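You operate a simulated robot arm through the tools that you are given. There is no shell and no other tool.

The job below is to be done with a simulated robot arm. You get a single attempt, and the scene is never put back.

JOB
Move the rag off the saddle into the bicycle tray and set the saddle to the yellow ring.
Fine: free the black wing handle, slide till that ring shows just over the collar, tighten it again. Where these are worked on the way, their far stop is far enough and under half their travel is too little: black wing handle.

The check looks at the end state, three seconds after you hand in, the way a careful person would. Anything else that was tipped, shoved, dropped, spilled or broken makes it a failure.

ROBOT AND FRAMES
A 7-joint arm with a three-finger gripper, fixed in place. Base frame: the origin is on the floor under the middle of its stand, x ahead of it, y to its left, z up. Readings come in m, degrees, newtons and seconds.
It reaches about 1.342 m from its shoulder. Its first joint turns from -166.0 to 166.0 degrees. Payload 2.69 kg.
The TCP is the grasp point between the finger pads, 0.03 m short of the fingertips. In the tool frame z runs along the fingers and y along their closing line. The gripper opens to 0.128 m; its body begins 0.117 m behind the TCP.
Orientation is that of the tool frame in the base frame, as [roll, pitch, yaw] about the fixed x, y, z axes, in that order (R = Rz(yaw) Ry(pitch) Rx(roll)). With the fingers straight down and closing along the base's y, the tool's x points along the base's -x, its y along +y and its z along -z.

CONTROLS
- The arm moves only by the tool move_arm. Its argument "steps" is a list of rows, each an object of numbers (a shift or turn left out is 0, a gripper value left out holds the last): "x", "y", "z": the shift along the tool's x, y, z in m; "rx", "ry", "rz": the turn, a rotation vector about the tool's x, y, z in rad; "gripper": the opening, from 0 (shut) to 1 (fully open). In form: [{"x": .., "y": .., "z": .., "rx": .., "ry": .., "rz": .., "gripper": ..}, ...]. A call has 1 to 20 rows; each row is the pose to reach, as a shift and turn from the pose commanded when the call began, along the tool's axes at that moment. Rows are played at 5 a second. More than 0.05 m and 8.6 degrees between two rows, or a gripper value outside its range, and nothing of the call is played. Where a pose cannot be reached the arm comes as near as it can. A force on the tool above 40 N (or 10 N above the force at the start of the call, whichever is more), or a blocked arm, ends the call early, and 0.2 s more pass. The fingers move at their own pace (about 0.127 m/s each) and stop on an object; they squeeze with about 28 N. The grip force told is the motor's: it shows also when the fingers shut on nothing. Time passes only in rows, and 0.2 s behind the last, so rows that repeat a pose let the fingers close. The reply holds the time, the measured pose of the TCP, the force on the tool along the base axes, the opening and the grip force, in the units named above and with some noise, with the torque about the TCP (base axes, N m) and any sound that the robot's microphone picked up.
- Cameras (640 x 400 px; columns grow to the right, rows downward): "scene" is fixed at [0.0486, 0.6482, 1.5338]; the picture's right is [-0.61, -0.79, 0.00], its down [-0.16, 0.12, -0.98] and it looks along [0.78, -0.60, -0.20] (base axes); focal length 333 px, centre (320, 200). "wrist" rides on the gripper at [0.058, 0.054, -0.131] in the tool frame; the picture's right is [-0.68, 0.74, 0.00], its down [-0.62, -0.57, -0.55] and it looks along [-0.40, -0.37, 0.84] (tool axes); focal length 234 px, centre (320, 200).
- camera(camera): a new picture of that camera. The clock stands still meanwhile.
- move_column(by): moves the trunk up (or, below 0, down) by that many m; the arm rides with it, the base frame stays. It gives what a move gives, with no picture.
- point_at(camera, pixels): for up to 12 pixels [column, row] of the newest picture of that camera ("zoom" is the newest enlarged one), the place [x, y, z] in the base frame of the surface seen there, good to about 0.003 m. The clock stands still meanwhile.
- inspect(camera, box): a new picture of the part [left, top, right, bottom] of that camera's present view, enlarged. The clock stands still meanwhile.
- job_done(): hands the job in; it is judged then, once.

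Unless the task says otherwise, let go and move clear before handing in.

The tools are called after ">>>" as name(argument=value, ...) on one line, values as JSON. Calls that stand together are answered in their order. move_arm: Moves the arm, as the interface text tells. Its arguments: {"type":"object","properties":{"steps":{"type":"array","items":{"type":"object","properties":{"x":{"type":"number"},"y":{"type":"number"},"z":{"type":"number"},"rx":{"type":"number"},"ry":{"type":"number"},"rz":{"type":"number"},"gripper":{"type":"number"}}}}},"required":["steps"]} The other tools are called the same way: move_column (by) moves the trunk up or down; camera (camera) takes a picture; point_at (camera, pixels) gives the place of the surface under pixels of a picture; inspect (camera, box) takes an enlarged picture of a part of a camera's view; job_done () hands the job in.

At the start:

```text
clock: 0.0
tool_pos: [0.7076, -0.3066, 1.4676]
ee_rot: [-179.9, 0.1, -179.9]
wrist_force: [-0.3, 0.1, -0.4]
ft_torque: [-0.02, -0.03, 0.0]
grip_width: 0.128
finger_force: 0.1
trunk travel left (down, up): [-0.15, 0.2]
```

scene: 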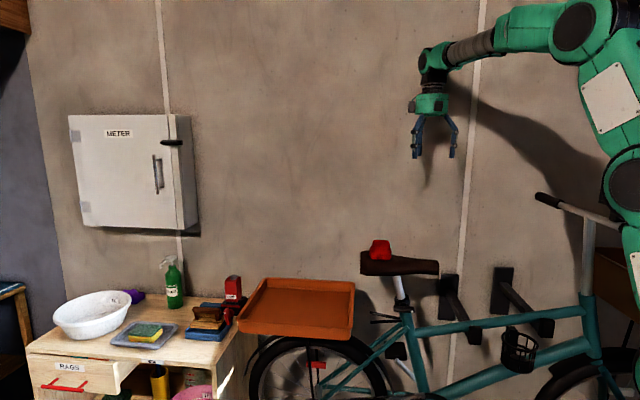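
wrist: 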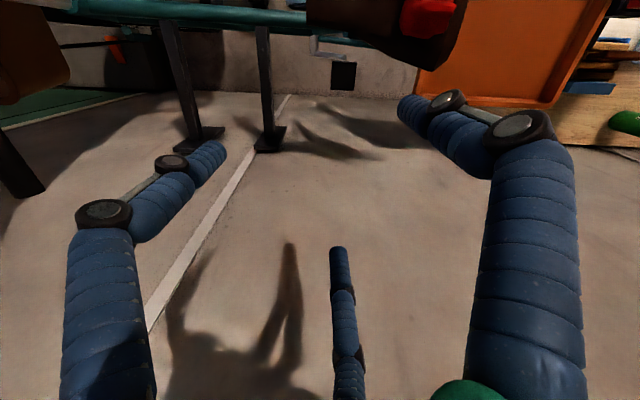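

The scene picture shows the saddle near (400,265) with a red rag at (380,250), and the orange tray near (297,307). I'll enlarge the saddle area to see the seat post, the collar and the wing handle.

>>> inspect(camera="scene", box=[340, 225, 460, 375])

>>> inspect(camera="scene", box=[220, 220, 480, 400])

```text
2.67 times, centred on (400, 300) of scene
```

zoom: 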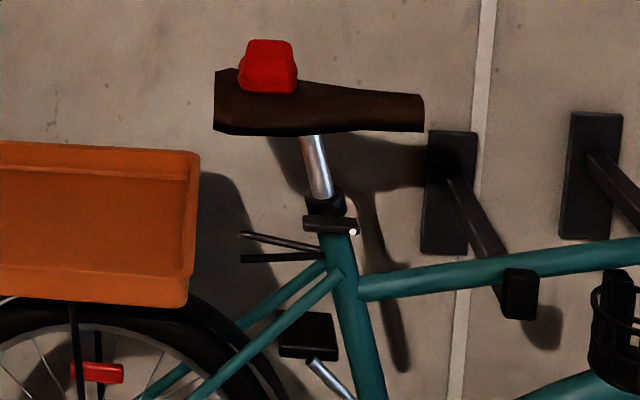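

```text
2.22 times, centred on (350, 310) of scene
```

zoom: 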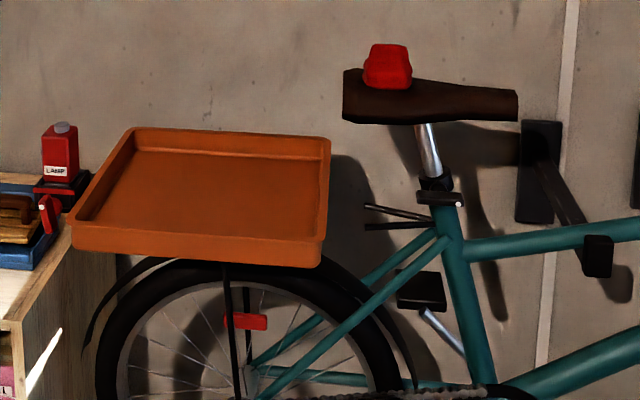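

No ring is visible yet on the silver post between saddle and collar. I'll zoom in further on the post and collar, and measure points.

>>> inspect(camera="scene", box=[376, 264, 424, 320])

>>> point_at(camera="scene", pixels=[[380, 250], [380, 242], [388, 258], [372, 257], [400, 260], [435, 268], [362, 265], [399, 287], [401, 302], [397, 308], [408, 309], [403, 345]])

```text
7.14 times, centred on (400, 292) of scene
```

zoom: 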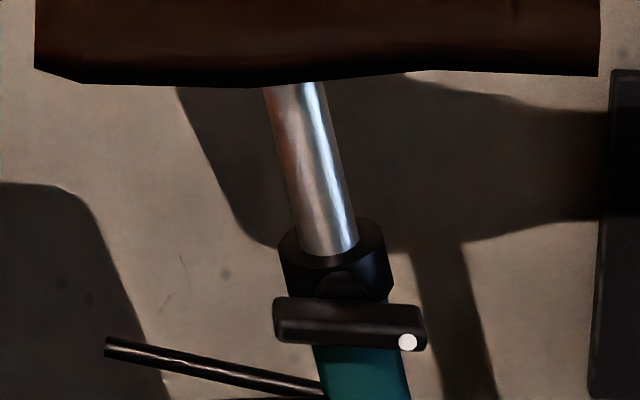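

```text
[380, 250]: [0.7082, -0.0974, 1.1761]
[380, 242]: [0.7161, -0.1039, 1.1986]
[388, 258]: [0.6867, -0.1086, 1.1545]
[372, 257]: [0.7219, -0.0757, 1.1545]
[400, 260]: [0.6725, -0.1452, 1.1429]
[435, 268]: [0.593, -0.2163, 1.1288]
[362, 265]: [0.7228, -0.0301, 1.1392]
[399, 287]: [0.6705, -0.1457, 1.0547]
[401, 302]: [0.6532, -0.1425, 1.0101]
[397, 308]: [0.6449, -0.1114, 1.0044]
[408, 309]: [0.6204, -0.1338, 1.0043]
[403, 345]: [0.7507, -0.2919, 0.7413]
```

The post is bare from saddle to collar, so the yellow ring must be hidden inside the tube and the saddle must go up. The wing handle is a bar in front of the collar, from about (394,307) to (415,311). I'll measure the tray, the rag and the handle more closely.

>>> point_at(camera="zoom", pixels=[[290, 315], [350, 320], [408, 342], [420, 335], [330, 260], [330, 235], [305, 150], [335, 235], [297, 95], [345, 280], [360, 375], [292, 250]])

>>> point_at(camera="scene", pixels=[[267, 279], [352, 285], [240, 325], [347, 335], [300, 305], [330, 300], [300, 325], [280, 300], [268, 290], [345, 292], [295, 283], [295, 330]])

>>> inspect(camera="scene", box=[390, 80, 486, 170])

>>> inspect(camera="wrist", box=[280, 0, 480, 110])

```text
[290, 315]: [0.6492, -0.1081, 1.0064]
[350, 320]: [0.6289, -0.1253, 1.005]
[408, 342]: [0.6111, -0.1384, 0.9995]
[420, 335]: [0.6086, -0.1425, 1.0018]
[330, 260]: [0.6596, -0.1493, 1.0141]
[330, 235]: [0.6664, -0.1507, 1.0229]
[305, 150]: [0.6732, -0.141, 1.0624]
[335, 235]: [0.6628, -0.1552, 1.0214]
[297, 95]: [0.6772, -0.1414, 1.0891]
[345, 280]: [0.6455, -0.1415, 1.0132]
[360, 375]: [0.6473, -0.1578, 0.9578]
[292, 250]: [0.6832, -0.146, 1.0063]
```

```text
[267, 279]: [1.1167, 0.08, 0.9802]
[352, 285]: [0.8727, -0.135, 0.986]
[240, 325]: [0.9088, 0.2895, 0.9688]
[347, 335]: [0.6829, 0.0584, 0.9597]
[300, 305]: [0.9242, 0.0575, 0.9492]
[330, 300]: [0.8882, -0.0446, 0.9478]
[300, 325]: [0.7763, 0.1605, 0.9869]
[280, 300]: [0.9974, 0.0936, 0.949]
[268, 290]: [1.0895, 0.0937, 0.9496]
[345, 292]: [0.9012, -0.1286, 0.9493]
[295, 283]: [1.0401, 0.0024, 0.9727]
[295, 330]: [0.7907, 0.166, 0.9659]
```

```text
4.44 times, centred on (438, 125) of scene
```

zoom: 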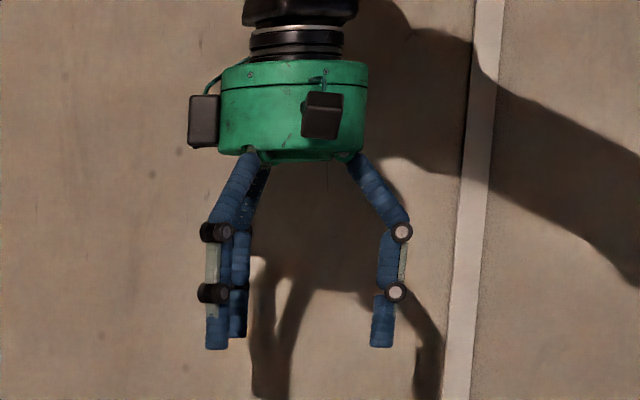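

```text
3.20 times, centred on (380, 55) of wrist
```

zoom: 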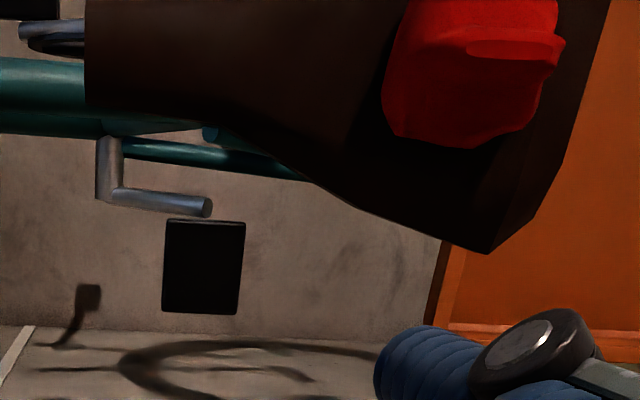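

The tray floor reads z≈0.949 around (0.90, 0.05). The rag sits at about (0.72,-0.105) with its top at z≈1.20, and the wing handle's centre is near (0.629,-0.125,1.005). I'll move the gripper above the rag and look down at it with the wrist camera.

>>> move_arm(steps=[{"x": -0.002, "y": 0.04, "z": 0.01}, {"x": -0.004, "y": 0.08, "z": 0.02}, {"x": -0.006, "y": 0.12, "z": 0.03}, {"x": -0.008, "y": 0.16, "z": 0.04}, {"x": -0.01, "y": 0.2, "z": 0.05}, {"x": -0.01, "y": 0.2, "z": 0.05}])

>>> camera(camera="wrist")

>>> camera(camera="scene")

```text
clock: 1.4
tool_pos: [0.7172, -0.1054, 1.4171]
ee_rot: [180.0, 0.0, -180.0]
wrist_force: [-0.2, 0.4, -0.1]
ft_torque: [-0.07, 0.03, 0.02]
grip_width: 0.128
finger_force: 0.0
trunk travel left (down, up): [-0.15, 0.2]
```

```text
taken
```

wrist: 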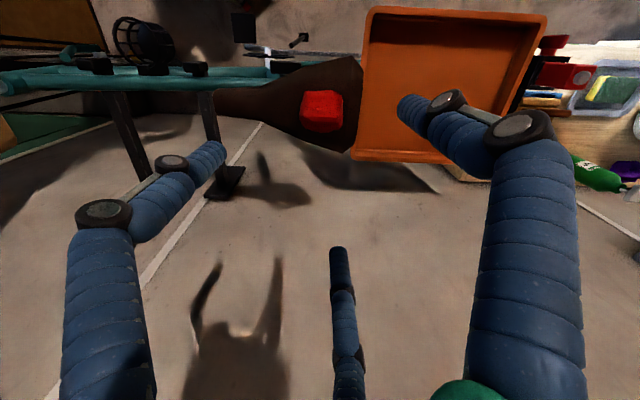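

```text
taken
```

scene: 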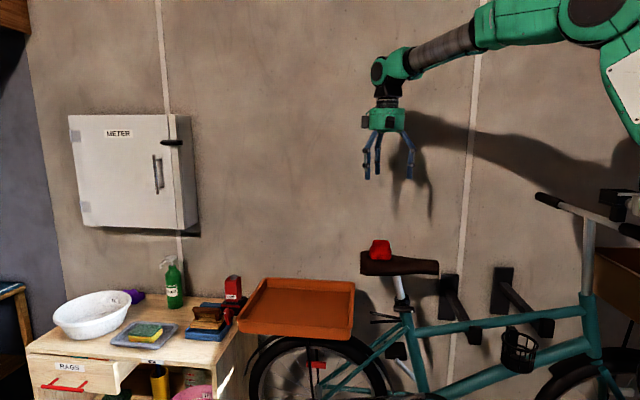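

The wrist picture shows the red rag at (322,110) on the broad rear of the saddle, with the tray behind it. I'll measure the rag's edges and the saddle outline from here.

>>> inspect(camera="wrist", box=[210, 40, 390, 170])

>>> point_at(camera="wrist", pixels=[[322, 100], [306, 97], [338, 95], [322, 112], [306, 124], [336, 128], [322, 94], [357, 65], [350, 148], [225, 100], [300, 72], [295, 125]])

```text
3.08 times, centred on (300, 105) of wrist
```

zoom: 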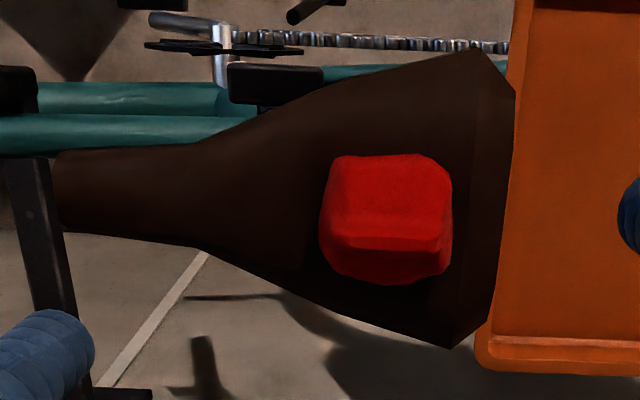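

```text
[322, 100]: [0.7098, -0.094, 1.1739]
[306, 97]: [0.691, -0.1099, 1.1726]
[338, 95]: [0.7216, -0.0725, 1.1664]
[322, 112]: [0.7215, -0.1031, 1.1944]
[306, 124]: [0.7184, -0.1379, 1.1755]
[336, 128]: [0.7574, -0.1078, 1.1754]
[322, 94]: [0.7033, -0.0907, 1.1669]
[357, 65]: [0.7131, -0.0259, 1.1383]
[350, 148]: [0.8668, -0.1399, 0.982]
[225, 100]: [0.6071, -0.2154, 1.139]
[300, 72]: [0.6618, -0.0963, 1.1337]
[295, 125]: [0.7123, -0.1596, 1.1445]
```

The rag spans about 0.05 m, centred on (0.722,-0.107), with its bottom at z≈1.145 and its top at z≈1.195. It is squared with the bike axis at about 43°. I'll turn the tool to match and descend partway, then check.

>>> move_arm(steps=[{"x": -0.001, "y": 0, "z": 0.02, "rz": -0.125}, {"x": -0.002, "z": 0.04, "rz": -0.25}, {"x": -0.003, "z": 0.06, "rz": -0.375}, {"x": -0.004, "z": 0.09, "rz": -0.5}, {"x": -0.0045, "z": 0.12, "rz": -0.625}, {"x": -0.0045, "z": 0.14, "rz": -0.75}, {"x": -0.0045, "z": 0.14, "rz": -0.75}])

>>> camera(camera="wrist")

>>> inspect(camera="scene", box=[320, 160, 460, 300])

```text
clock: 3.0
tool_pos: [0.7224, -0.108, 1.2764]
ee_rot: [-180.0, 0.1, -136.9]
wrist_force: [-0.1, -0.3, -0.2]
ft_torque: [-0.01, 0.05, -0.03]
grip_width: 0.1281
finger_force: 0.0
trunk travel left (down, up): [-0.15, 0.2]
```

```text
taken
```

wrist: 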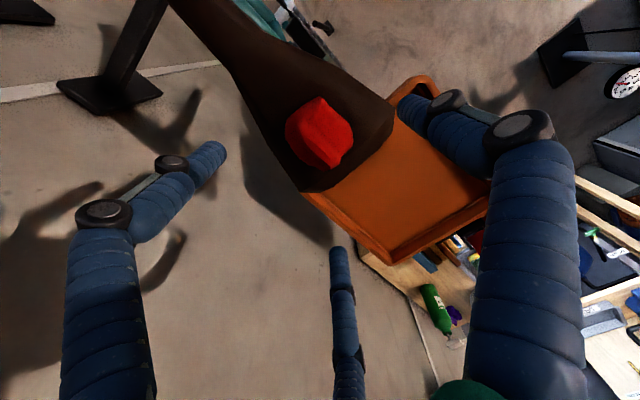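

```text
2.86 times, centred on (390, 230) of scene
```

zoom: 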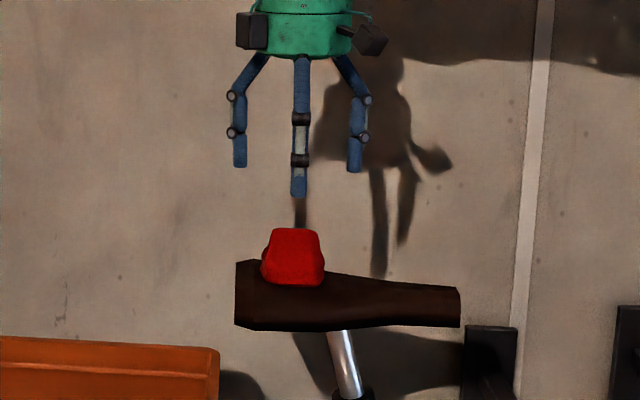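

The front finger and the two rear fingers straddle the rag with clearance. I'll descend to z≈1.187 and close.

>>> move_arm(steps=[{"z": 0.03}, {"z": 0.06}, {"z": 0.08}, {"z": 0.09}, {"z": 0.09}])

>>> inspect(camera="scene", box=[340, 200, 440, 290])

```text
clock: 4.2
tool_pos: [0.7225, -0.1087, 1.1871]
ee_rot: [179.9, -0.1, -137.0]
wrist_force: [-0.8, 0.3, 0.1]
ft_torque: [0.03, 0.01, -0.02]
grip_width: 0.1277
finger_force: 0.2
trunk travel left (down, up): [-0.15, 0.2]
```

```text
4.44 times, centred on (390, 245) of scene
```

zoom: 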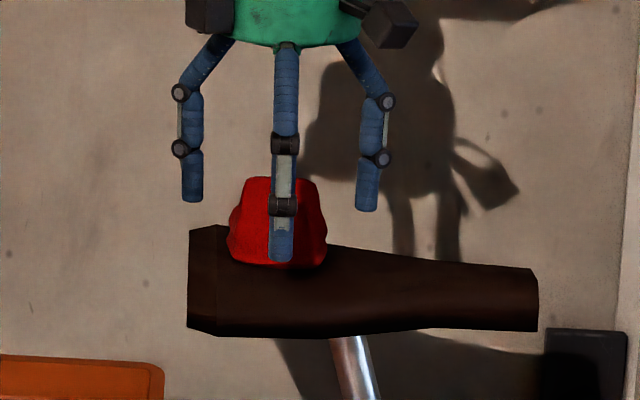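

The fingers surround the rag above the saddle top with no contact force. Closing now.

>>> move_arm(steps=[{"gripper": 0.6}, {"gripper": 0.3}, {"gripper": 0.0}, {"gripper": 0.0}, {"gripper": 0.0}, {"gripper": 0.0}])

>>> inspect(camera="scene", box=[340, 200, 440, 290])

>>> camera(camera="wrist")

```text
clock: 5.6
tool_pos: [0.7229, -0.1076, 1.187]
ee_rot: [180.0, 0.0, -137.0]
wrist_force: [-0.6, 1.2, -0.4]
ft_torque: [0.03, 0.0, -0.03]
grip_width: 0.0793
finger_force: 27.5
trunk travel left (down, up): [-0.15, 0.2]
```

```text
4.44 times, centred on (390, 245) of scene
```

zoom: 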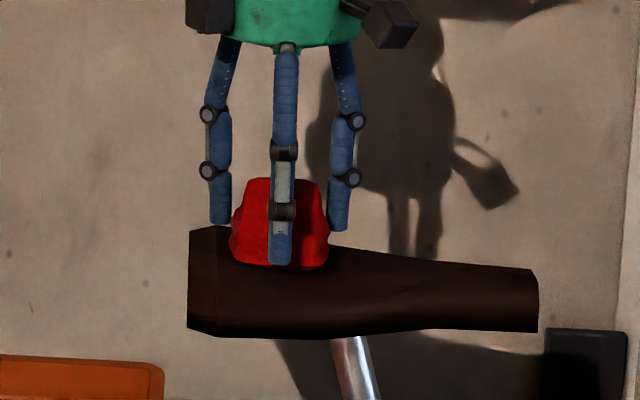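

```text
taken
```

wrist: 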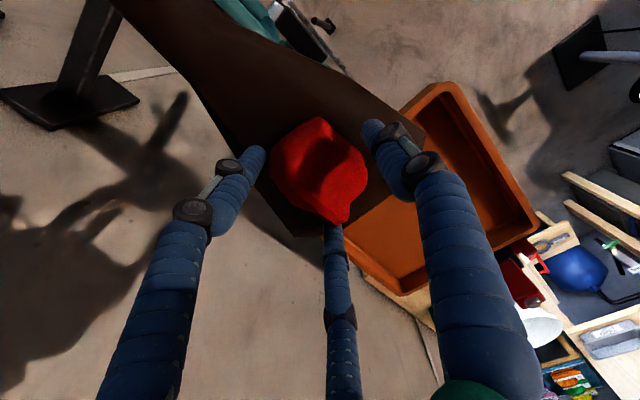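

The grip holds 27.5 N at a width of 0.079, with the fingers touching the rag. I'll lift and check that it comes along.

>>> move_arm(steps=[{"z": -0.01}, {"z": -0.03}, {"z": -0.06}, {"z": -0.06}])

>>> inspect(camera="scene", box=[320, 180, 460, 300])

>>> camera(camera="wrist")

```text
clock: 6.6
tool_pos: [0.7215, -0.1065, 1.2479]
ee_rot: [179.9, 0.0, -137.0]
wrist_force: [-0.5, 0.0, -0.1]
ft_torque: [-0.01, -0.05, 0.04]
grip_width: 0.0791
finger_force: 28.1
trunk travel left (down, up): [-0.15, 0.2]
```

```text
3.33 times, centred on (390, 240) of scene
```

zoom: 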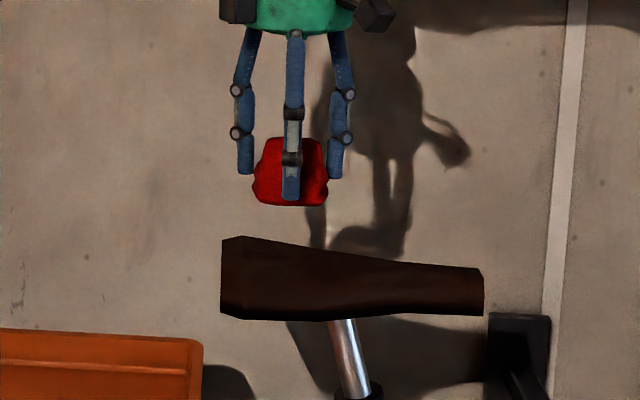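

```text
taken
```

wrist: 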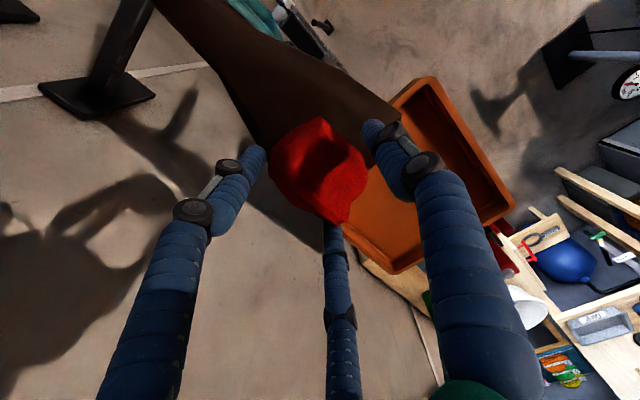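

The rag is in the gripper and clear of the saddle. I'll carry it over the tray centre, at about (0.895, 0.073), and start lowering.

>>> move_arm(steps=[{"x": -0.035, "y": 0.002}, {"x": -0.075, "y": 0.004}, {"x": -0.12, "y": 0.007}, {"x": -0.165, "y": 0.009}, {"x": -0.21, "y": 0.011}, {"x": -0.249, "y": 0.0137}, {"x": -0.249, "y": 0.0137, "z": 0.04}, {"x": -0.249, "y": 0.0137, "z": 0.08}, {"x": -0.249, "y": 0.0137, "z": 0.12}, {"x": -0.249, "y": 0.0137, "z": 0.15}, {"x": -0.249, "y": 0.0137, "z": 0.15}])

>>> camera(camera="scene")

>>> camera(camera="wrist")

```text
clock: 9.0
tool_pos: [0.8966, 0.0744, 1.0962]
ee_rot: [-180.0, 0.0, -137.1]
wrist_force: [0.7, 0.0, -1.2]
ft_torque: [0.0, 0.03, 0.02]
grip_width: 0.079
finger_force: 27.2
trunk travel left (down, up): [-0.15, 0.2]
```

```text
taken
```

scene: 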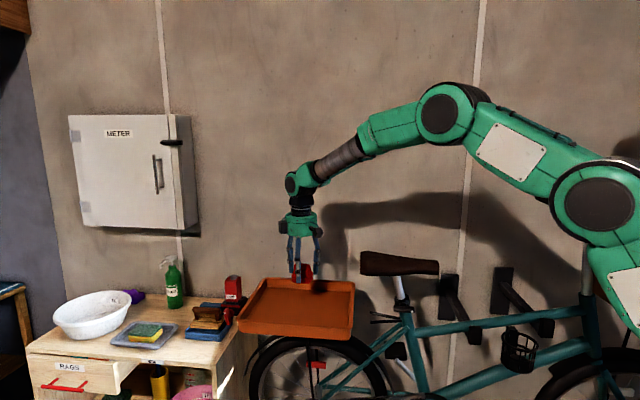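

```text
taken
```

wrist: 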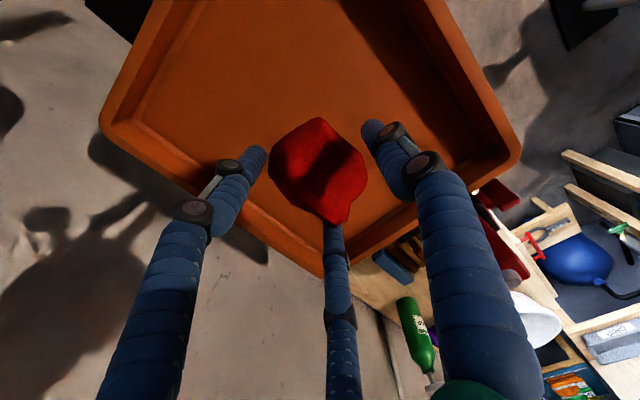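

The rag is over the middle of the tray. I'll lower it until its bottom is just above the floor at z≈0.949, then open.

>>> move_arm(steps=[{"z": 0.04}, {"z": 0.07}, {"z": 0.09}, {"z": 0.1}, {"z": 0.1}])

>>> inspect(camera="scene", box=[220, 200, 380, 350])

```text
clock: 10.2
tool_pos: [0.8941, 0.0723, 0.9971]
ee_rot: [180.0, 0.0, -137.1]
wrist_force: [0.7, -0.1, -0.2]
ft_torque: [0.0, 0.0, 0.0]
grip_width: 0.0791
finger_force: 27.9
trunk travel left (down, up): [-0.15, 0.2]
```

```text
2.67 times, centred on (300, 275) of scene
```

zoom: 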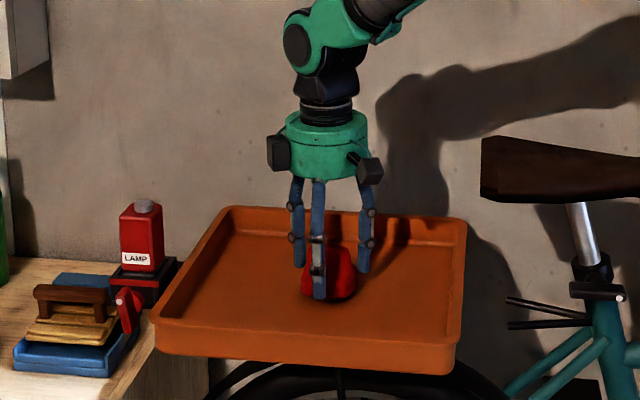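

The rag is within a few millimetres of the tray floor. I'll open and rise straight up.

>>> move_arm(steps=[{"gripper": 0.3}, {"gripper": 0.6}, {"gripper": 1.0}, {"gripper": 1.0}, {"gripper": 1.0}, {"z": -0.03}, {"z": -0.07}, {"z": -0.12}, {"z": -0.17}, {"z": -0.21}, {"z": -0.25}, {"z": -0.25}])

>>> camera(camera="scene")

>>> camera(camera="wrist")

```text
clock: 12.8
tool_pos: [0.8945, 0.074, 1.2479]
ee_rot: [-180.0, 0.0, -136.9]
wrist_force: [0.0, 0.5, -0.3]
ft_torque: [0.01, -0.04, 0.03]
grip_width: 0.128
finger_force: 0.1
trunk travel left (down, up): [-0.15, 0.2]
```

```text
taken
```

scene: 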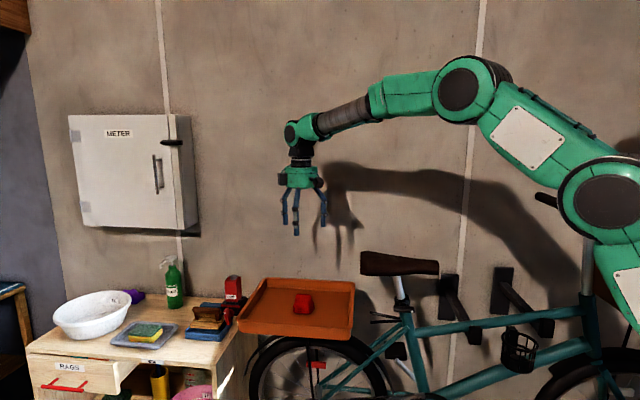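

```text
taken
```

wrist: 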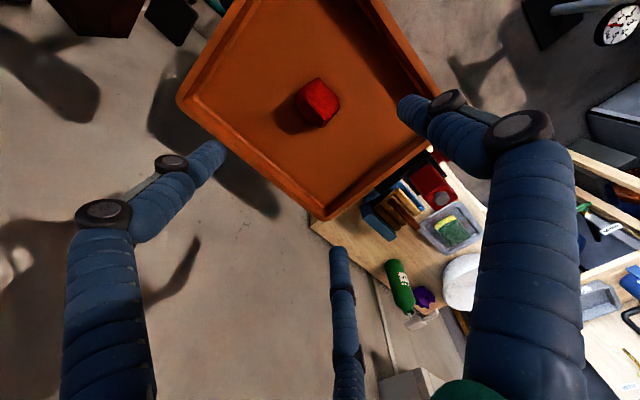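

The rag lies in the middle of the tray at (303,303) in the scene. Next I'll swing the tool in front of the saddle, still high, and measure the parts around the handle so I can plan a horizontal approach.

>>> move_arm(steps=[{"x": 0.041, "y": 0.017, "z": -0.002}, {"x": 0.082, "y": 0.034, "z": -0.004}, {"x": 0.123, "y": 0.051, "z": -0.006}, {"x": 0.164, "y": 0.068, "z": -0.008}, {"x": 0.206, "y": 0.085, "z": -0.01}, {"x": 0.247, "y": 0.102, "z": -0.012}, {"x": 0.289, "y": 0.12, "z": -0.012}, {"x": 0.33, "y": 0.137, "z": -0.012}, {"x": 0.33, "y": 0.137, "z": -0.012}])

>>> camera(camera="scene")

>>> inspect(camera="scene", box=[368, 290, 432, 330])

>>> point_at(camera="zoom", pixels=[[260, 160], [300, 185], [340, 190], [400, 205], [390, 190], [310, 140], [360, 140], [330, 155], [100, 230], [200, 240], [100, 280], [340, 260]])

```text
clock: 14.8
tool_pos: [0.5618, -0.0538, 1.2605]
ee_rot: [180.0, 0.0, -137.0]
wrist_force: [-0.3, 0.1, 0.5]
ft_torque: [0.04, -0.08, -0.01]
grip_width: 0.1281
finger_force: 0.1
trunk travel left (down, up): [-0.15, 0.2]
```

```text
taken
```

scene: 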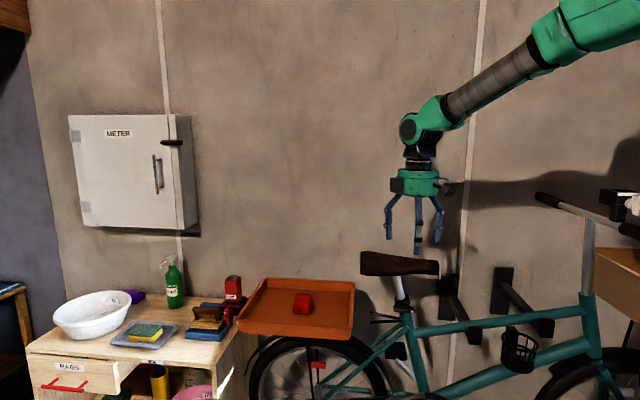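

```text
10.00 times, centred on (400, 310) of scene
```

zoom: 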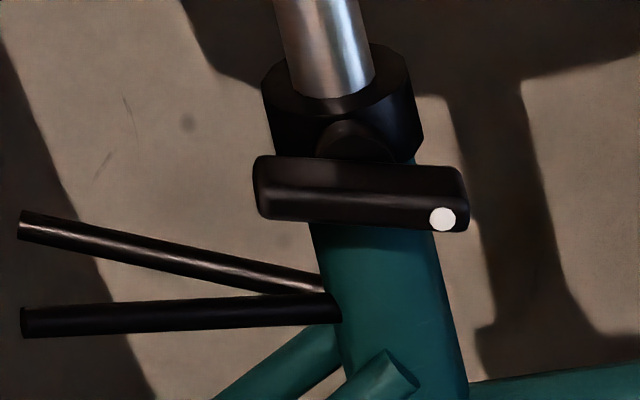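

```text
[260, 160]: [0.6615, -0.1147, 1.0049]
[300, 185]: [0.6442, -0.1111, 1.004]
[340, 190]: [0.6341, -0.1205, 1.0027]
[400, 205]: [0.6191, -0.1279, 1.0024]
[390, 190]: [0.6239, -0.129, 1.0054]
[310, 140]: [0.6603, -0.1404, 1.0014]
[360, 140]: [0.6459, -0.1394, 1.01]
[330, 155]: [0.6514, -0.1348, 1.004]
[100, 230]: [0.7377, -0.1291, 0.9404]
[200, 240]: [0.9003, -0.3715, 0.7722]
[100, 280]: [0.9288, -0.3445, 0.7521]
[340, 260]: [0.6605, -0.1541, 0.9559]
```

The handle bar runs from about (253,190) to (470,200) in the 10x zoom. It is roughly 63 mm long, 12 mm high and 22 mm deep, centred near (0.63,-0.125,1.00), and its axis points at the robot. I'll pitch the tool up to horizontal while still above everything, facing the handle.

>>> move_arm(steps=[{"rx": 0.13}, {"rx": 0.26}, {"rx": 0.39}, {"rx": 0.52}, {"rx": 0.65}, {"rx": 0.78}, {"rx": 0.91}, {"rx": 1.04}, {"rx": 1.17}, {"rx": 1.3}, {"rx": 1.43}, {"rx": 1.5708}, {"rx": 1.5708}])

>>> camera(camera="scene")

>>> camera(camera="wrist")

```text
clock: 17.6
tool_pos: [0.5613, -0.0511, 1.2593]
ee_rot: [-89.9, 0.0, -137.0]
wrist_force: [0.4, -0.9, 0.1]
ft_torque: [-0.02, -0.02, -0.05]
grip_width: 0.1279
finger_force: 0.0
trunk travel left (down, up): [-0.15, 0.2]
```

```text
taken
```

scene: 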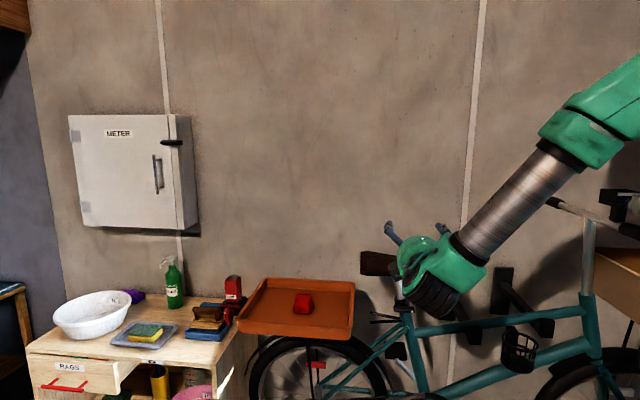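

```text
taken
```

wrist: 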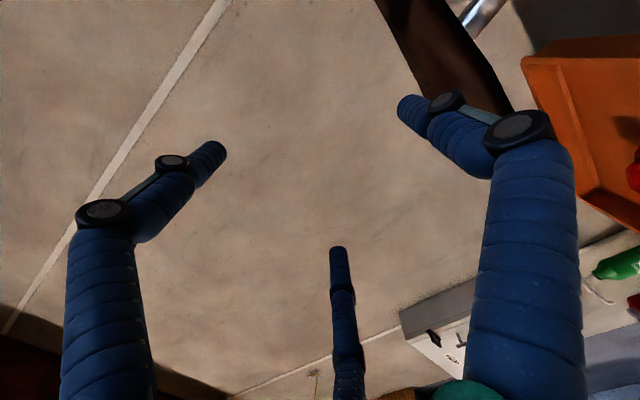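

The tool is now level and facing the bike, with the saddle at the upper right of the wrist view. I'll lower straight down in front of the handle, keeping about 7 cm clear of the fingertips, and look with the wrist camera.

>>> move_arm(steps=[{"y": 0.04}, {"y": 0.08}, {"y": 0.12}, {"y": 0.16}, {"y": 0.2}, {"y": 0.235}, {"y": 0.2545}, {"y": 0.2545}])

>>> camera(camera="wrist")

>>> camera(camera="scene")

```text
clock: 19.4
tool_pos: [0.559, -0.0503, 1.0054]
ee_rot: [-90.0, 0.0, -136.9]
wrist_force: [-0.4, -1.3, 0.3]
ft_torque: [-0.04, -0.01, -0.01]
grip_width: 0.1281
finger_force: 0.0
trunk travel left (down, up): [-0.15, 0.2]
```

```text
taken
```

wrist: 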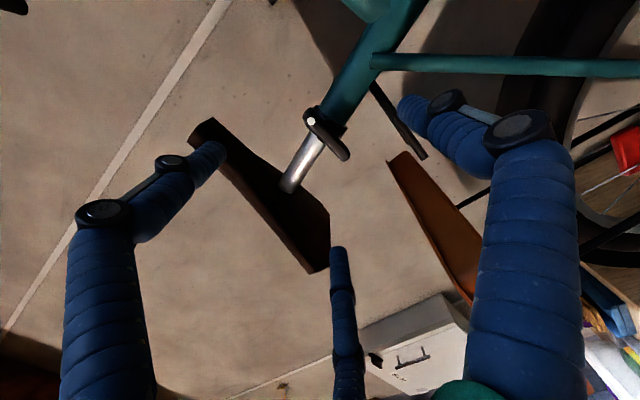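

```text
taken
```

scene: 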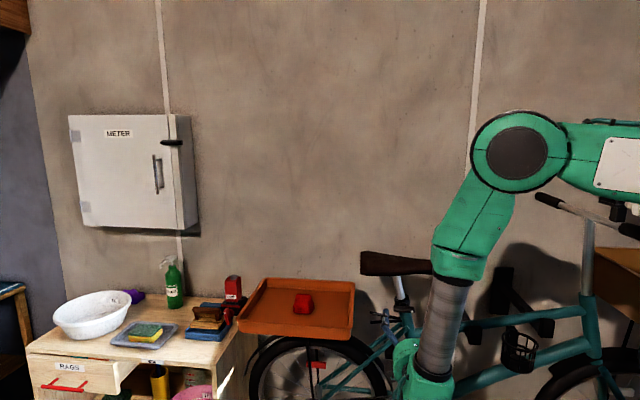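

The wrist view shows the handle head-on at (325,135), the post at (300,170) and the saddle beyond. I'll zoom in and measure the bar from here.

>>> inspect(camera="wrist", box=[270, 90, 370, 200])

>>> point_at(camera="wrist", pixels=[[310, 113], [311, 121], [326, 136], [340, 150], [345, 158], [318, 128], [332, 143], [300, 165], [305, 155], [350, 110], [395, 110], [335, 130]])

```text
3.64 times, centred on (320, 145) of wrist
```

zoom: 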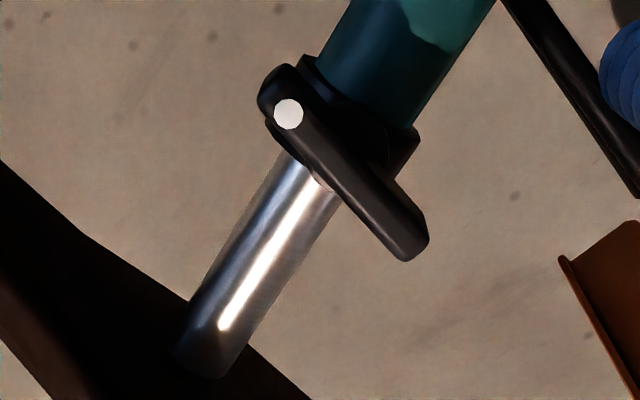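

```text
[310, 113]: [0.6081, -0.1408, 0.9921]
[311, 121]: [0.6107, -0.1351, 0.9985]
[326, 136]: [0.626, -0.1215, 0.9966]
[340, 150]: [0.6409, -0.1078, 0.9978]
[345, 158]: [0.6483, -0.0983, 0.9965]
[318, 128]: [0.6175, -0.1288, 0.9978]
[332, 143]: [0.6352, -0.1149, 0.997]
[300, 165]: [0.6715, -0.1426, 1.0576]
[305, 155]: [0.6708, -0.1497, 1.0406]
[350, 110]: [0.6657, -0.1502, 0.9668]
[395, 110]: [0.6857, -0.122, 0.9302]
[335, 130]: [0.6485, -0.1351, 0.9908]
```

The bar's front face reads n≈-0.5155 along the approach direction and z≈0.997. Its centre is at about (0.626,-0.1215), and it is level. I'll advance 8.3 cm so that the fingertips straddle the bar short of the collar.

>>> move_arm(steps=[{"x": -0.001, "y": 0.002, "z": 0.03}, {"x": -0.002, "y": 0.003, "z": 0.055}, {"x": -0.002, "y": 0.003, "z": 0.072}, {"x": -0.002, "y": 0.003, "z": 0.083}, {"x": -0.002, "y": 0.003, "z": 0.083}])

>>> camera(camera="wrist")

>>> inspect(camera="wrist", box=[200, 60, 440, 280])

>>> camera(camera="scene")

```text
clock: 20.6
tool_pos: [0.6171, -0.1119, 1.0024]
ee_rot: [-90.0, 0.0, -136.9]
wrist_force: [-1.1, -0.5, 0.6]
ft_torque: [-0.02, 0.0, -0.01]
grip_width: 0.1281
finger_force: 0.0
trunk travel left (down, up): [-0.15, 0.2]
```

```text
taken
```

wrist: 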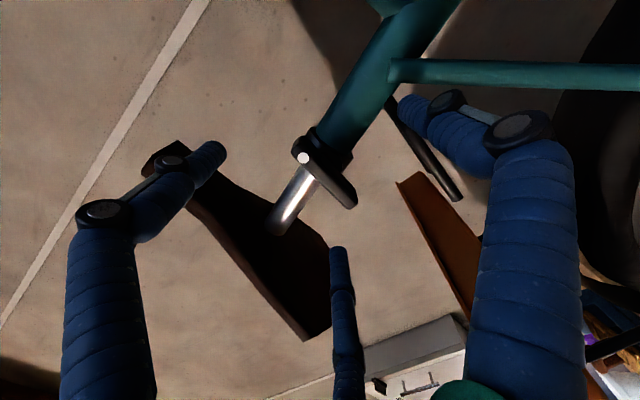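

```text
1.82 times, centred on (320, 170) of wrist
```

zoom: 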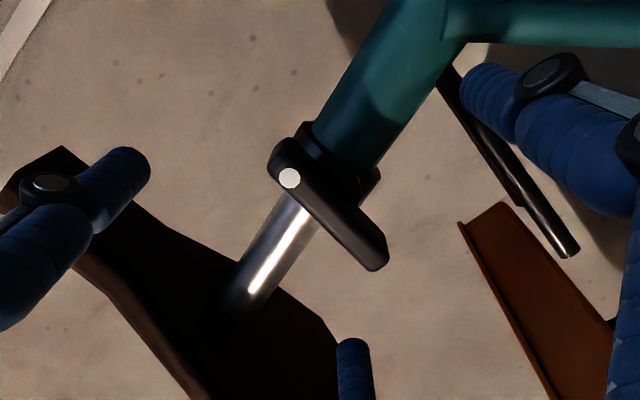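

```text
taken
```

scene: 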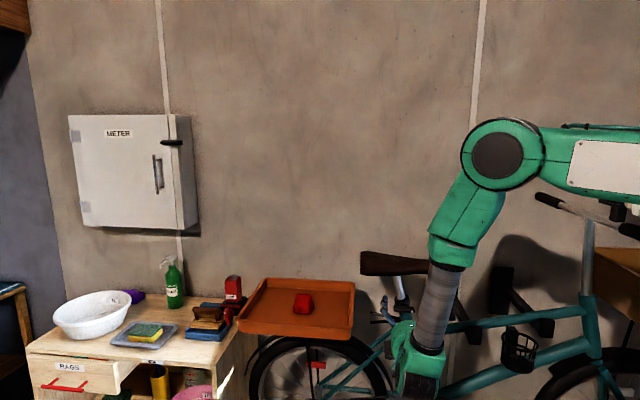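

The bar is centred between the three fingertips, at (325,172) in the wrist view, with no contact force. I'll confirm its location relative to the TCP before closing.

>>> point_at(camera="zoom", pixels=[[289, 178], [310, 190], [330, 207], [350, 225], [370, 248], [280, 165], [384, 262], [120, 165], [475, 85], [350, 350], [318, 203], [345, 205]])

```text
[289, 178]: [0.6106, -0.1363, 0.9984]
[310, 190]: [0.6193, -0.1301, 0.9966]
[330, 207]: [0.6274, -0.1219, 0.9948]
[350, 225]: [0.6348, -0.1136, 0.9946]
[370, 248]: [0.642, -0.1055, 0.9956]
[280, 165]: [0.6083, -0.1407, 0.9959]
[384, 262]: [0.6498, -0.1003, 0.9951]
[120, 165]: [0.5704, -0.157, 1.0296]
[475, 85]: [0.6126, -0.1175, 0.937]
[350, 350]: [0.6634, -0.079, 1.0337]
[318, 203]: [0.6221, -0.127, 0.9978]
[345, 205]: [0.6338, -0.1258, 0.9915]
```

The bar is centred about 6 mm below the TCP, with the upper fingers at ±0.06 and the lower finger at -0.065. I'll close gradually on the bar.

>>> move_arm(steps=[{"gripper": 0.7}, {"gripper": 0.45}, {"gripper": 0.3}, {"gripper": 0.3}])

>>> inspect(camera="wrist", box=[220, 80, 420, 260])

```text
clock: 21.6
tool_pos: [0.6184, -0.1121, 1.0023]
ee_rot: [-90.0, 0.0, -137.0]
wrist_force: [-0.6, -0.4, -0.5]
ft_torque: [0.01, -0.02, -0.01]
grip_width: 0.0384
finger_force: 0.0
trunk travel left (down, up): [-0.15, 0.2]
```

```text
2.22 times, centred on (320, 170) of wrist
```

zoom: 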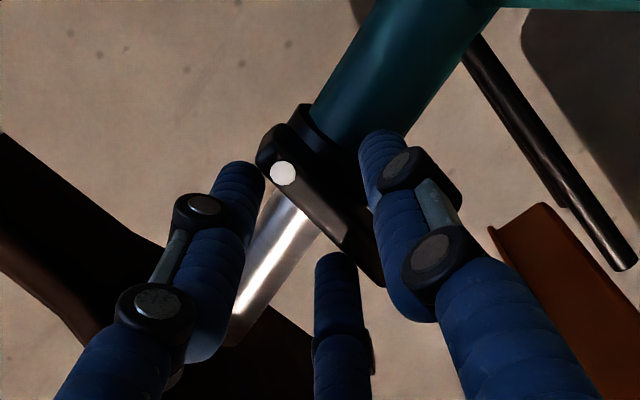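

The fingers have closed around the bar without touching it yet. I'll close the rest of the way.

>>> move_arm(steps=[{"gripper": 0.22}, {"gripper": 0.15}, {"gripper": 0.0}, {"gripper": 0.0}, {"gripper": 0.0}])

>>> inspect(camera="wrist", box=[220, 80, 420, 260])

```text
clock: 22.8
tool_pos: [0.6181, -0.1127, 1.0029]
ee_rot: [-89.9, 0.1, -137.0]
wrist_force: [5.1, -2.4, 12.9]
ft_torque: [-0.16, -0.14, -0.01]
grip_width: 0.0202
finger_force: 44.7
trunk travel left (down, up): [-0.15, 0.2]
```

```text
2.22 times, centred on (320, 170) of wrist
```

zoom: 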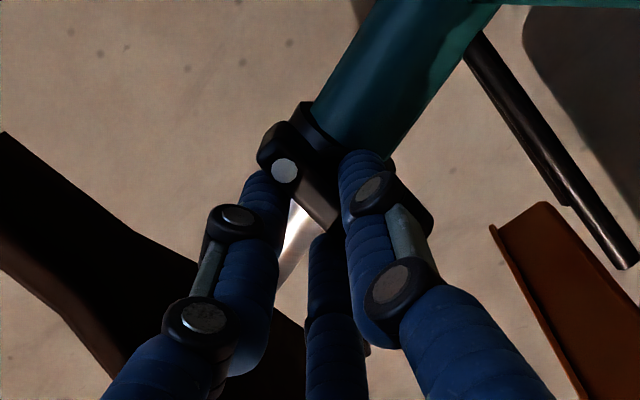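

The bar is gripped: width is 0.020, with 13 N upward on the tool. I'll relieve that by rising 1 mm, then try a small counter-clockwise turn (negative rz as seen by the tool), pivoting on the handle axis.

>>> move_arm(steps=[{"y": -0.001}, {"x": -0.0004, "y": -0.001, "rz": -0.07}, {"x": -0.0007, "y": -0.001, "rz": -0.14}, {"x": -0.001, "y": -0.001, "rz": -0.21}, {"x": -0.001, "y": -0.001, "rz": -0.21}])

>>> inspect(camera="wrist", box=[220, 80, 420, 260])

```text
clock: 24.0
tool_pos: [0.6182, -0.1108, 1.0029]
ee_rot: [-90.0, -12.0, -137.0]
wrist_force: [3.3, -13.7, 10.2]
ft_torque: [-0.36, -0.32, -0.61]
grip_width: 0.0204
finger_force: 44.5
trunk travel left (down, up): [-0.15, 0.2]
```

```text
2.22 times, centred on (320, 170) of wrist
```

zoom: 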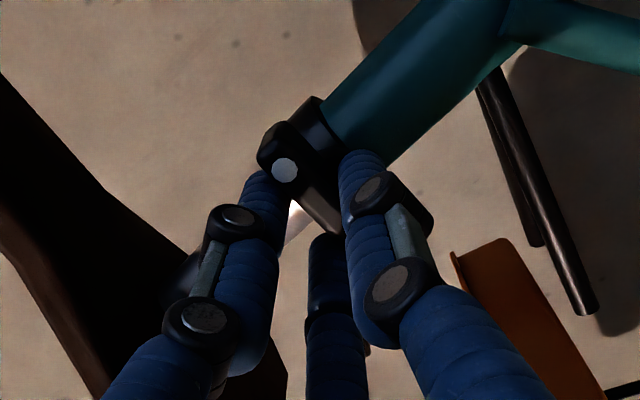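

The handle followed: the tool shows -12° and the white dot stayed fixed in the rotating view. There was no blocking torque, so I'll continue counter-clockwise.

>>> move_arm(steps=[{"x": -0.0007, "y": 0.0, "rz": -0.12}, {"x": -0.0014, "y": 0.0002, "rz": -0.24}, {"x": -0.0021, "y": 0.0004, "rz": -0.36}, {"x": -0.0028, "y": 0.0007, "rz": -0.48}, {"x": -0.0034, "y": 0.001, "rz": -0.6}, {"x": -0.0034, "y": 0.001, "rz": -0.6}])

>>> inspect(camera="wrist", box=[220, 80, 420, 260])

```text
clock: 25.4
tool_pos: [0.6214, -0.1086, 1.0026]
ee_rot: [-89.9, -46.4, -137.0]
wrist_force: [-8.2, -15.2, 31.3]
ft_torque: [-1.11, -0.9, -0.26]
grip_width: 0.0203
finger_force: 45.6
trunk travel left (down, up): [-0.15, 0.2]
```

```text
2.22 times, centred on (320, 170) of wrist
```

zoom: 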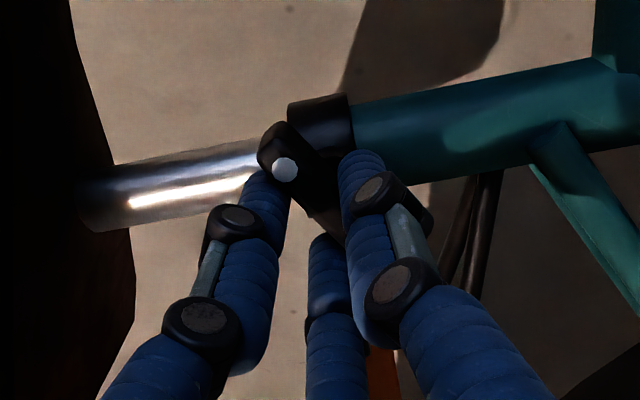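

The handle has followed to 46°, but side force has grown to about 31 N up, so my pivot is a few millimetres off. I'll relax the tool by about 3 mm up and forward to unload it before turning further.

>>> move_arm(steps=[{"x": 0.0016, "y": -0.0005}, {"x": 0.0032, "y": -0.001}, {"x": 0.0032, "y": -0.001}])

```text
clock: 26.2
tool_pos: [0.6207, -0.1087, 1.0027]
ee_rot: [-90.4, -46.4, -136.5]
wrist_force: [16.4, 1.3, -7.1]
ft_torque: [0.31, 0.2, 1.24]
grip_width: 0.0204
finger_force: 45.0
trunk travel left (down, up): [-0.15, 0.2]
```

The force dropped and reversed, so the arm's compliance is about 14 N/mm and I can place the pivot better. I'll continue counter-clockwise another 34° with the corrected pivot.

>>> move_arm(steps=[{"x": -0.0013, "y": -0.0002, "rz": -0.1}, {"x": -0.0017, "y": -0.0004, "rz": -0.2}, {"x": -0.0022, "y": -0.0005, "rz": -0.3}, {"x": -0.0026, "y": -0.0006, "rz": -0.4}, {"x": -0.0031, "y": -0.0007, "rz": -0.5}, {"x": -0.0036, "y": -0.0007, "rz": -0.6}, {"x": -0.0036, "y": -0.0007, "rz": -0.6}])

>>> inspect(camera="wrist", box=[220, 80, 420, 260])

```text
clock: 27.8
tool_pos: [0.6236, -0.1064, 1.0021]
ee_rot: [-90.5, -80.9, -136.5]
wrist_force: [4.3, 8.9, -19.0]
ft_torque: [0.28, 0.08, 0.83]
grip_width: 0.0206
finger_force: 44.9
trunk travel left (down, up): [-0.15, 0.2]
```

```text
2.22 times, centred on (320, 170) of wrist
```

zoom: 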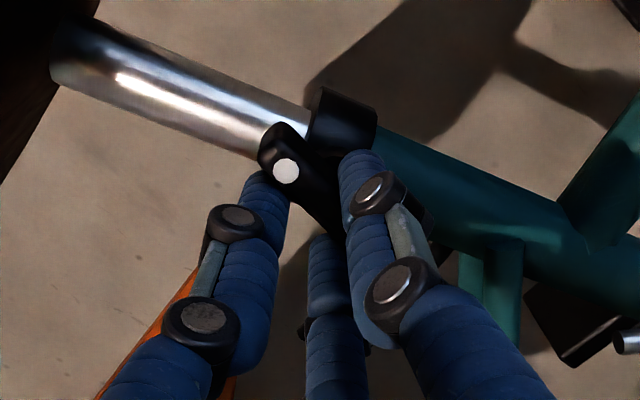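

The handle is at 81° and still following with low torque. I'll trim off the side force and carry on turning.

>>> move_arm(steps=[{"x": -0.0015, "y": -0.0005, "rz": -0.08}, {"x": -0.0022, "y": -0.0008, "rz": -0.2}, {"x": -0.0028, "y": -0.0009, "rz": -0.3}, {"x": -0.0032, "y": -0.001, "rz": -0.4}, {"x": -0.0037, "y": -0.0011, "rz": -0.5}, {"x": -0.0041, "y": -0.0011, "rz": -0.6}, {"x": -0.0041, "y": -0.0011, "rz": -0.6}])

>>> inspect(camera="wrist", box=[220, 80, 420, 260])

```text
clock: 29.4
tool_pos: [0.6228, -0.1059, 0.9994]
ee_rot: [90.0, -64.8, 43.0]
wrist_force: [0.0, 4.2, 0.5]
ft_torque: [1.54, -1.31, 0.99]
grip_width: 0.0217
finger_force: 45.3
trunk travel left (down, up): [-0.15, 0.2]
```

```text
2.22 times, centred on (320, 170) of wrist
```

zoom: 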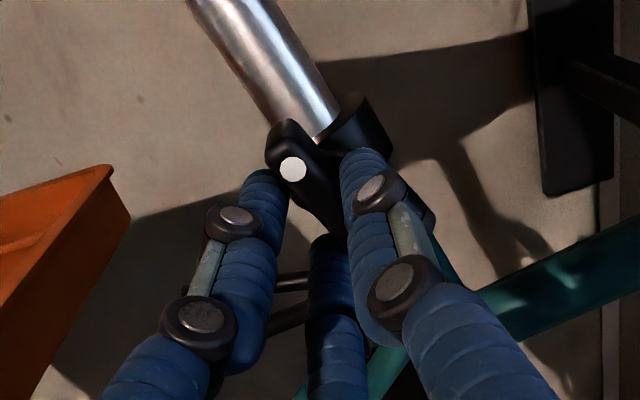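

At 115° the axial torque rose to 2 Nm and the bar began to slip in the fingers, so the handle has reached its far stop. I'll open the gripper and back off to look at it.

>>> move_arm(steps=[{"gripper": 0.2, "rz": 0.03}, {"gripper": 0.4, "rz": 0.03}, {"gripper": 0.7, "rz": 0.03}, {"gripper": 1.0, "rz": 0.03}, {"gripper": 1.0, "rz": 0.03}, {"z": -0.03, "gripper": 1.0, "rz": 0.03}, {"z": -0.06, "rz": 0.03}, {"z": -0.09, "rz": 0.03}, {"z": -0.09, "rz": 0.03}])

>>> camera(camera="wrist")

>>> inspect(camera="wrist", box=[220, 60, 420, 220])

>>> camera(camera="scene")

```text
clock: 31.4
tool_pos: [0.5627, -0.0385, 0.9979]
ee_rot: [89.9, -66.5, 43.1]
wrist_force: [-0.9, 1.1, 0.1]
ft_torque: [-0.02, -0.02, 0.01]
grip_width: 0.1279
finger_force: 0.0
trunk travel left (down, up): [-0.15, 0.2]
```

```text
taken
```

wrist: 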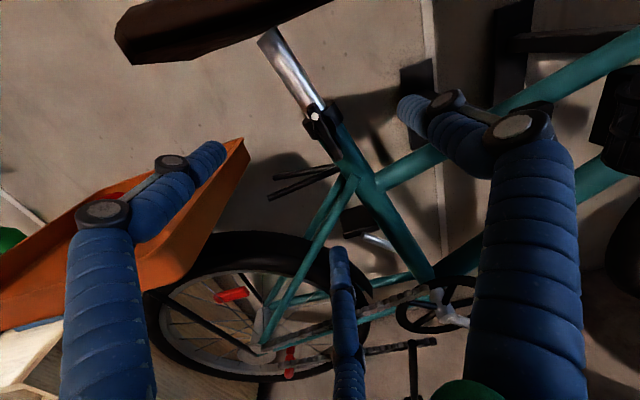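

```text
2.50 times, centred on (320, 140) of wrist
```

zoom: 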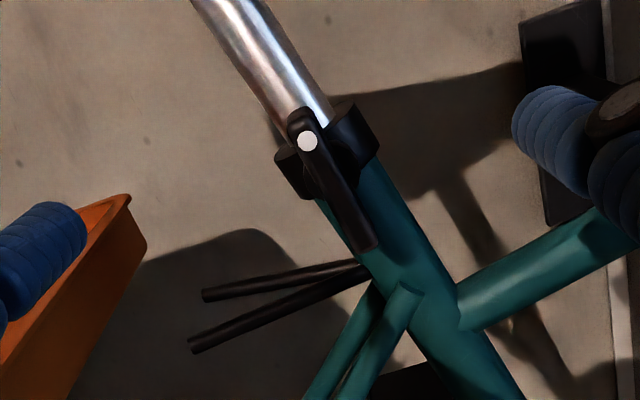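

```text
taken
```

scene: 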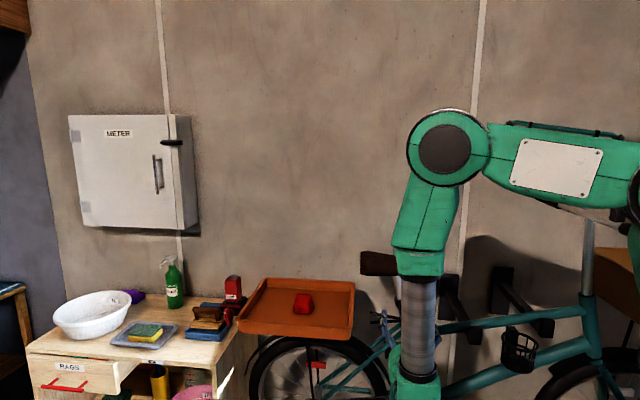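

The handle now stands upright along the seat tube, with its white dot at the top at (307,140) in the zoom. I'll measure its angle and the saddle geometry.

>>> point_at(camera="zoom", pixels=[[307, 141], [320, 165], [335, 190], [350, 215], [365, 243], [301, 112], [215, 20], [280, 100], [310, 110], [360, 130], [285, 160], [345, 110]])

>>> point_at(camera="wrist", pixels=[[120, 40], [130, 62], [200, 45], [260, 20], [320, 3], [270, 38], [300, 90], [160, 30], [220, 5], [150, 60], [240, 42], [180, 5]])

```text
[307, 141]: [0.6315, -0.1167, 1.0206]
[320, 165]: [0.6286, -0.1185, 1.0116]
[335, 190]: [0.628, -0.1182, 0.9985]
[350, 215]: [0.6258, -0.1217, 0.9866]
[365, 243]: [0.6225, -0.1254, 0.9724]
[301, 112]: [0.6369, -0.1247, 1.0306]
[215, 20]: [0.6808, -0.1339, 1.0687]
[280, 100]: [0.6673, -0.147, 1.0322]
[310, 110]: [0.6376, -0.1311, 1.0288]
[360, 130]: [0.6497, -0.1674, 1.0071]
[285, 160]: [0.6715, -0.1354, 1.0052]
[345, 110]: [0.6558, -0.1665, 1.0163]
```

```text
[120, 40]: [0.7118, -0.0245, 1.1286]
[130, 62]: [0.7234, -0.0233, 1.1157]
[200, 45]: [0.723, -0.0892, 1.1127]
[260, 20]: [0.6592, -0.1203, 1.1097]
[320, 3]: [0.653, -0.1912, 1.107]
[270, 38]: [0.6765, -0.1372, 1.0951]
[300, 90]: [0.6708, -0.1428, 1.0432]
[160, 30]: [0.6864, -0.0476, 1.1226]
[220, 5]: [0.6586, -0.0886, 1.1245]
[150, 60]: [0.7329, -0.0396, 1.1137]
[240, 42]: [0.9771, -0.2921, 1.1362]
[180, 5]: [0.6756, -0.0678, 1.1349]
```

The handle leans 14.6° from vertical, so it turned about 105° to its far stop, and the post stayed put. Next I'll raise the arm, turn the tool and point it down so I can grip the saddle nose from above, which leaves the post in view of the scene camera.

>>> move_arm(steps=[{"x": 0.037, "y": 0.016, "z": -0.01, "rz": 0.06}, {"x": 0.074, "y": 0.032, "z": -0.02, "rz": 0.12}, {"x": 0.11, "y": 0.048, "z": -0.02, "rz": 0.18}, {"x": 0.147, "y": 0.064, "z": -0.02, "rz": 0.24}, {"x": 0.184, "y": 0.08, "z": -0.02, "rz": 0.3}, {"x": 0.22, "y": 0.096, "z": -0.02, "rz": 0.36}, {"x": 0.257, "y": 0.112, "z": -0.02, "rz": 0.41}, {"x": 0.285, "y": 0.124, "z": -0.02, "rz": 0.41}, {"x": 0.285, "y": 0.124, "z": -0.02, "rz": 0.41}])

>>> inspect(camera="scene", box=[340, 225, 460, 345])

```text
clock: 33.4
tool_pos: [0.5475, -0.0251, 1.3092]
ee_rot: [-100.9, -90.0, -125.9]
wrist_force: [-1.2, -0.4, 0.6]
ft_torque: [0.0, 0.01, 0.06]
grip_width: 0.1278
finger_force: 0.1
trunk travel left (down, up): [-0.15, 0.2]
```

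```text
3.33 times, centred on (400, 285) of scene
```

zoom: 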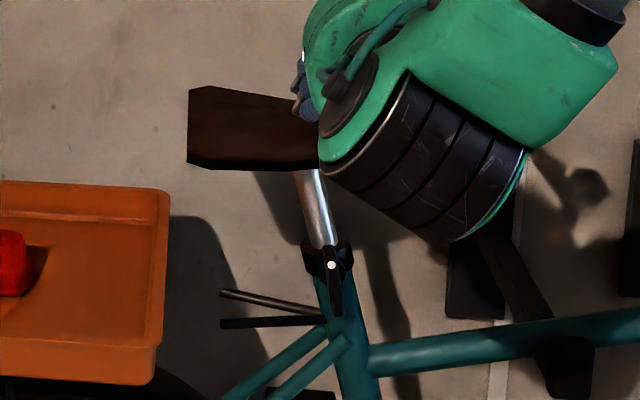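

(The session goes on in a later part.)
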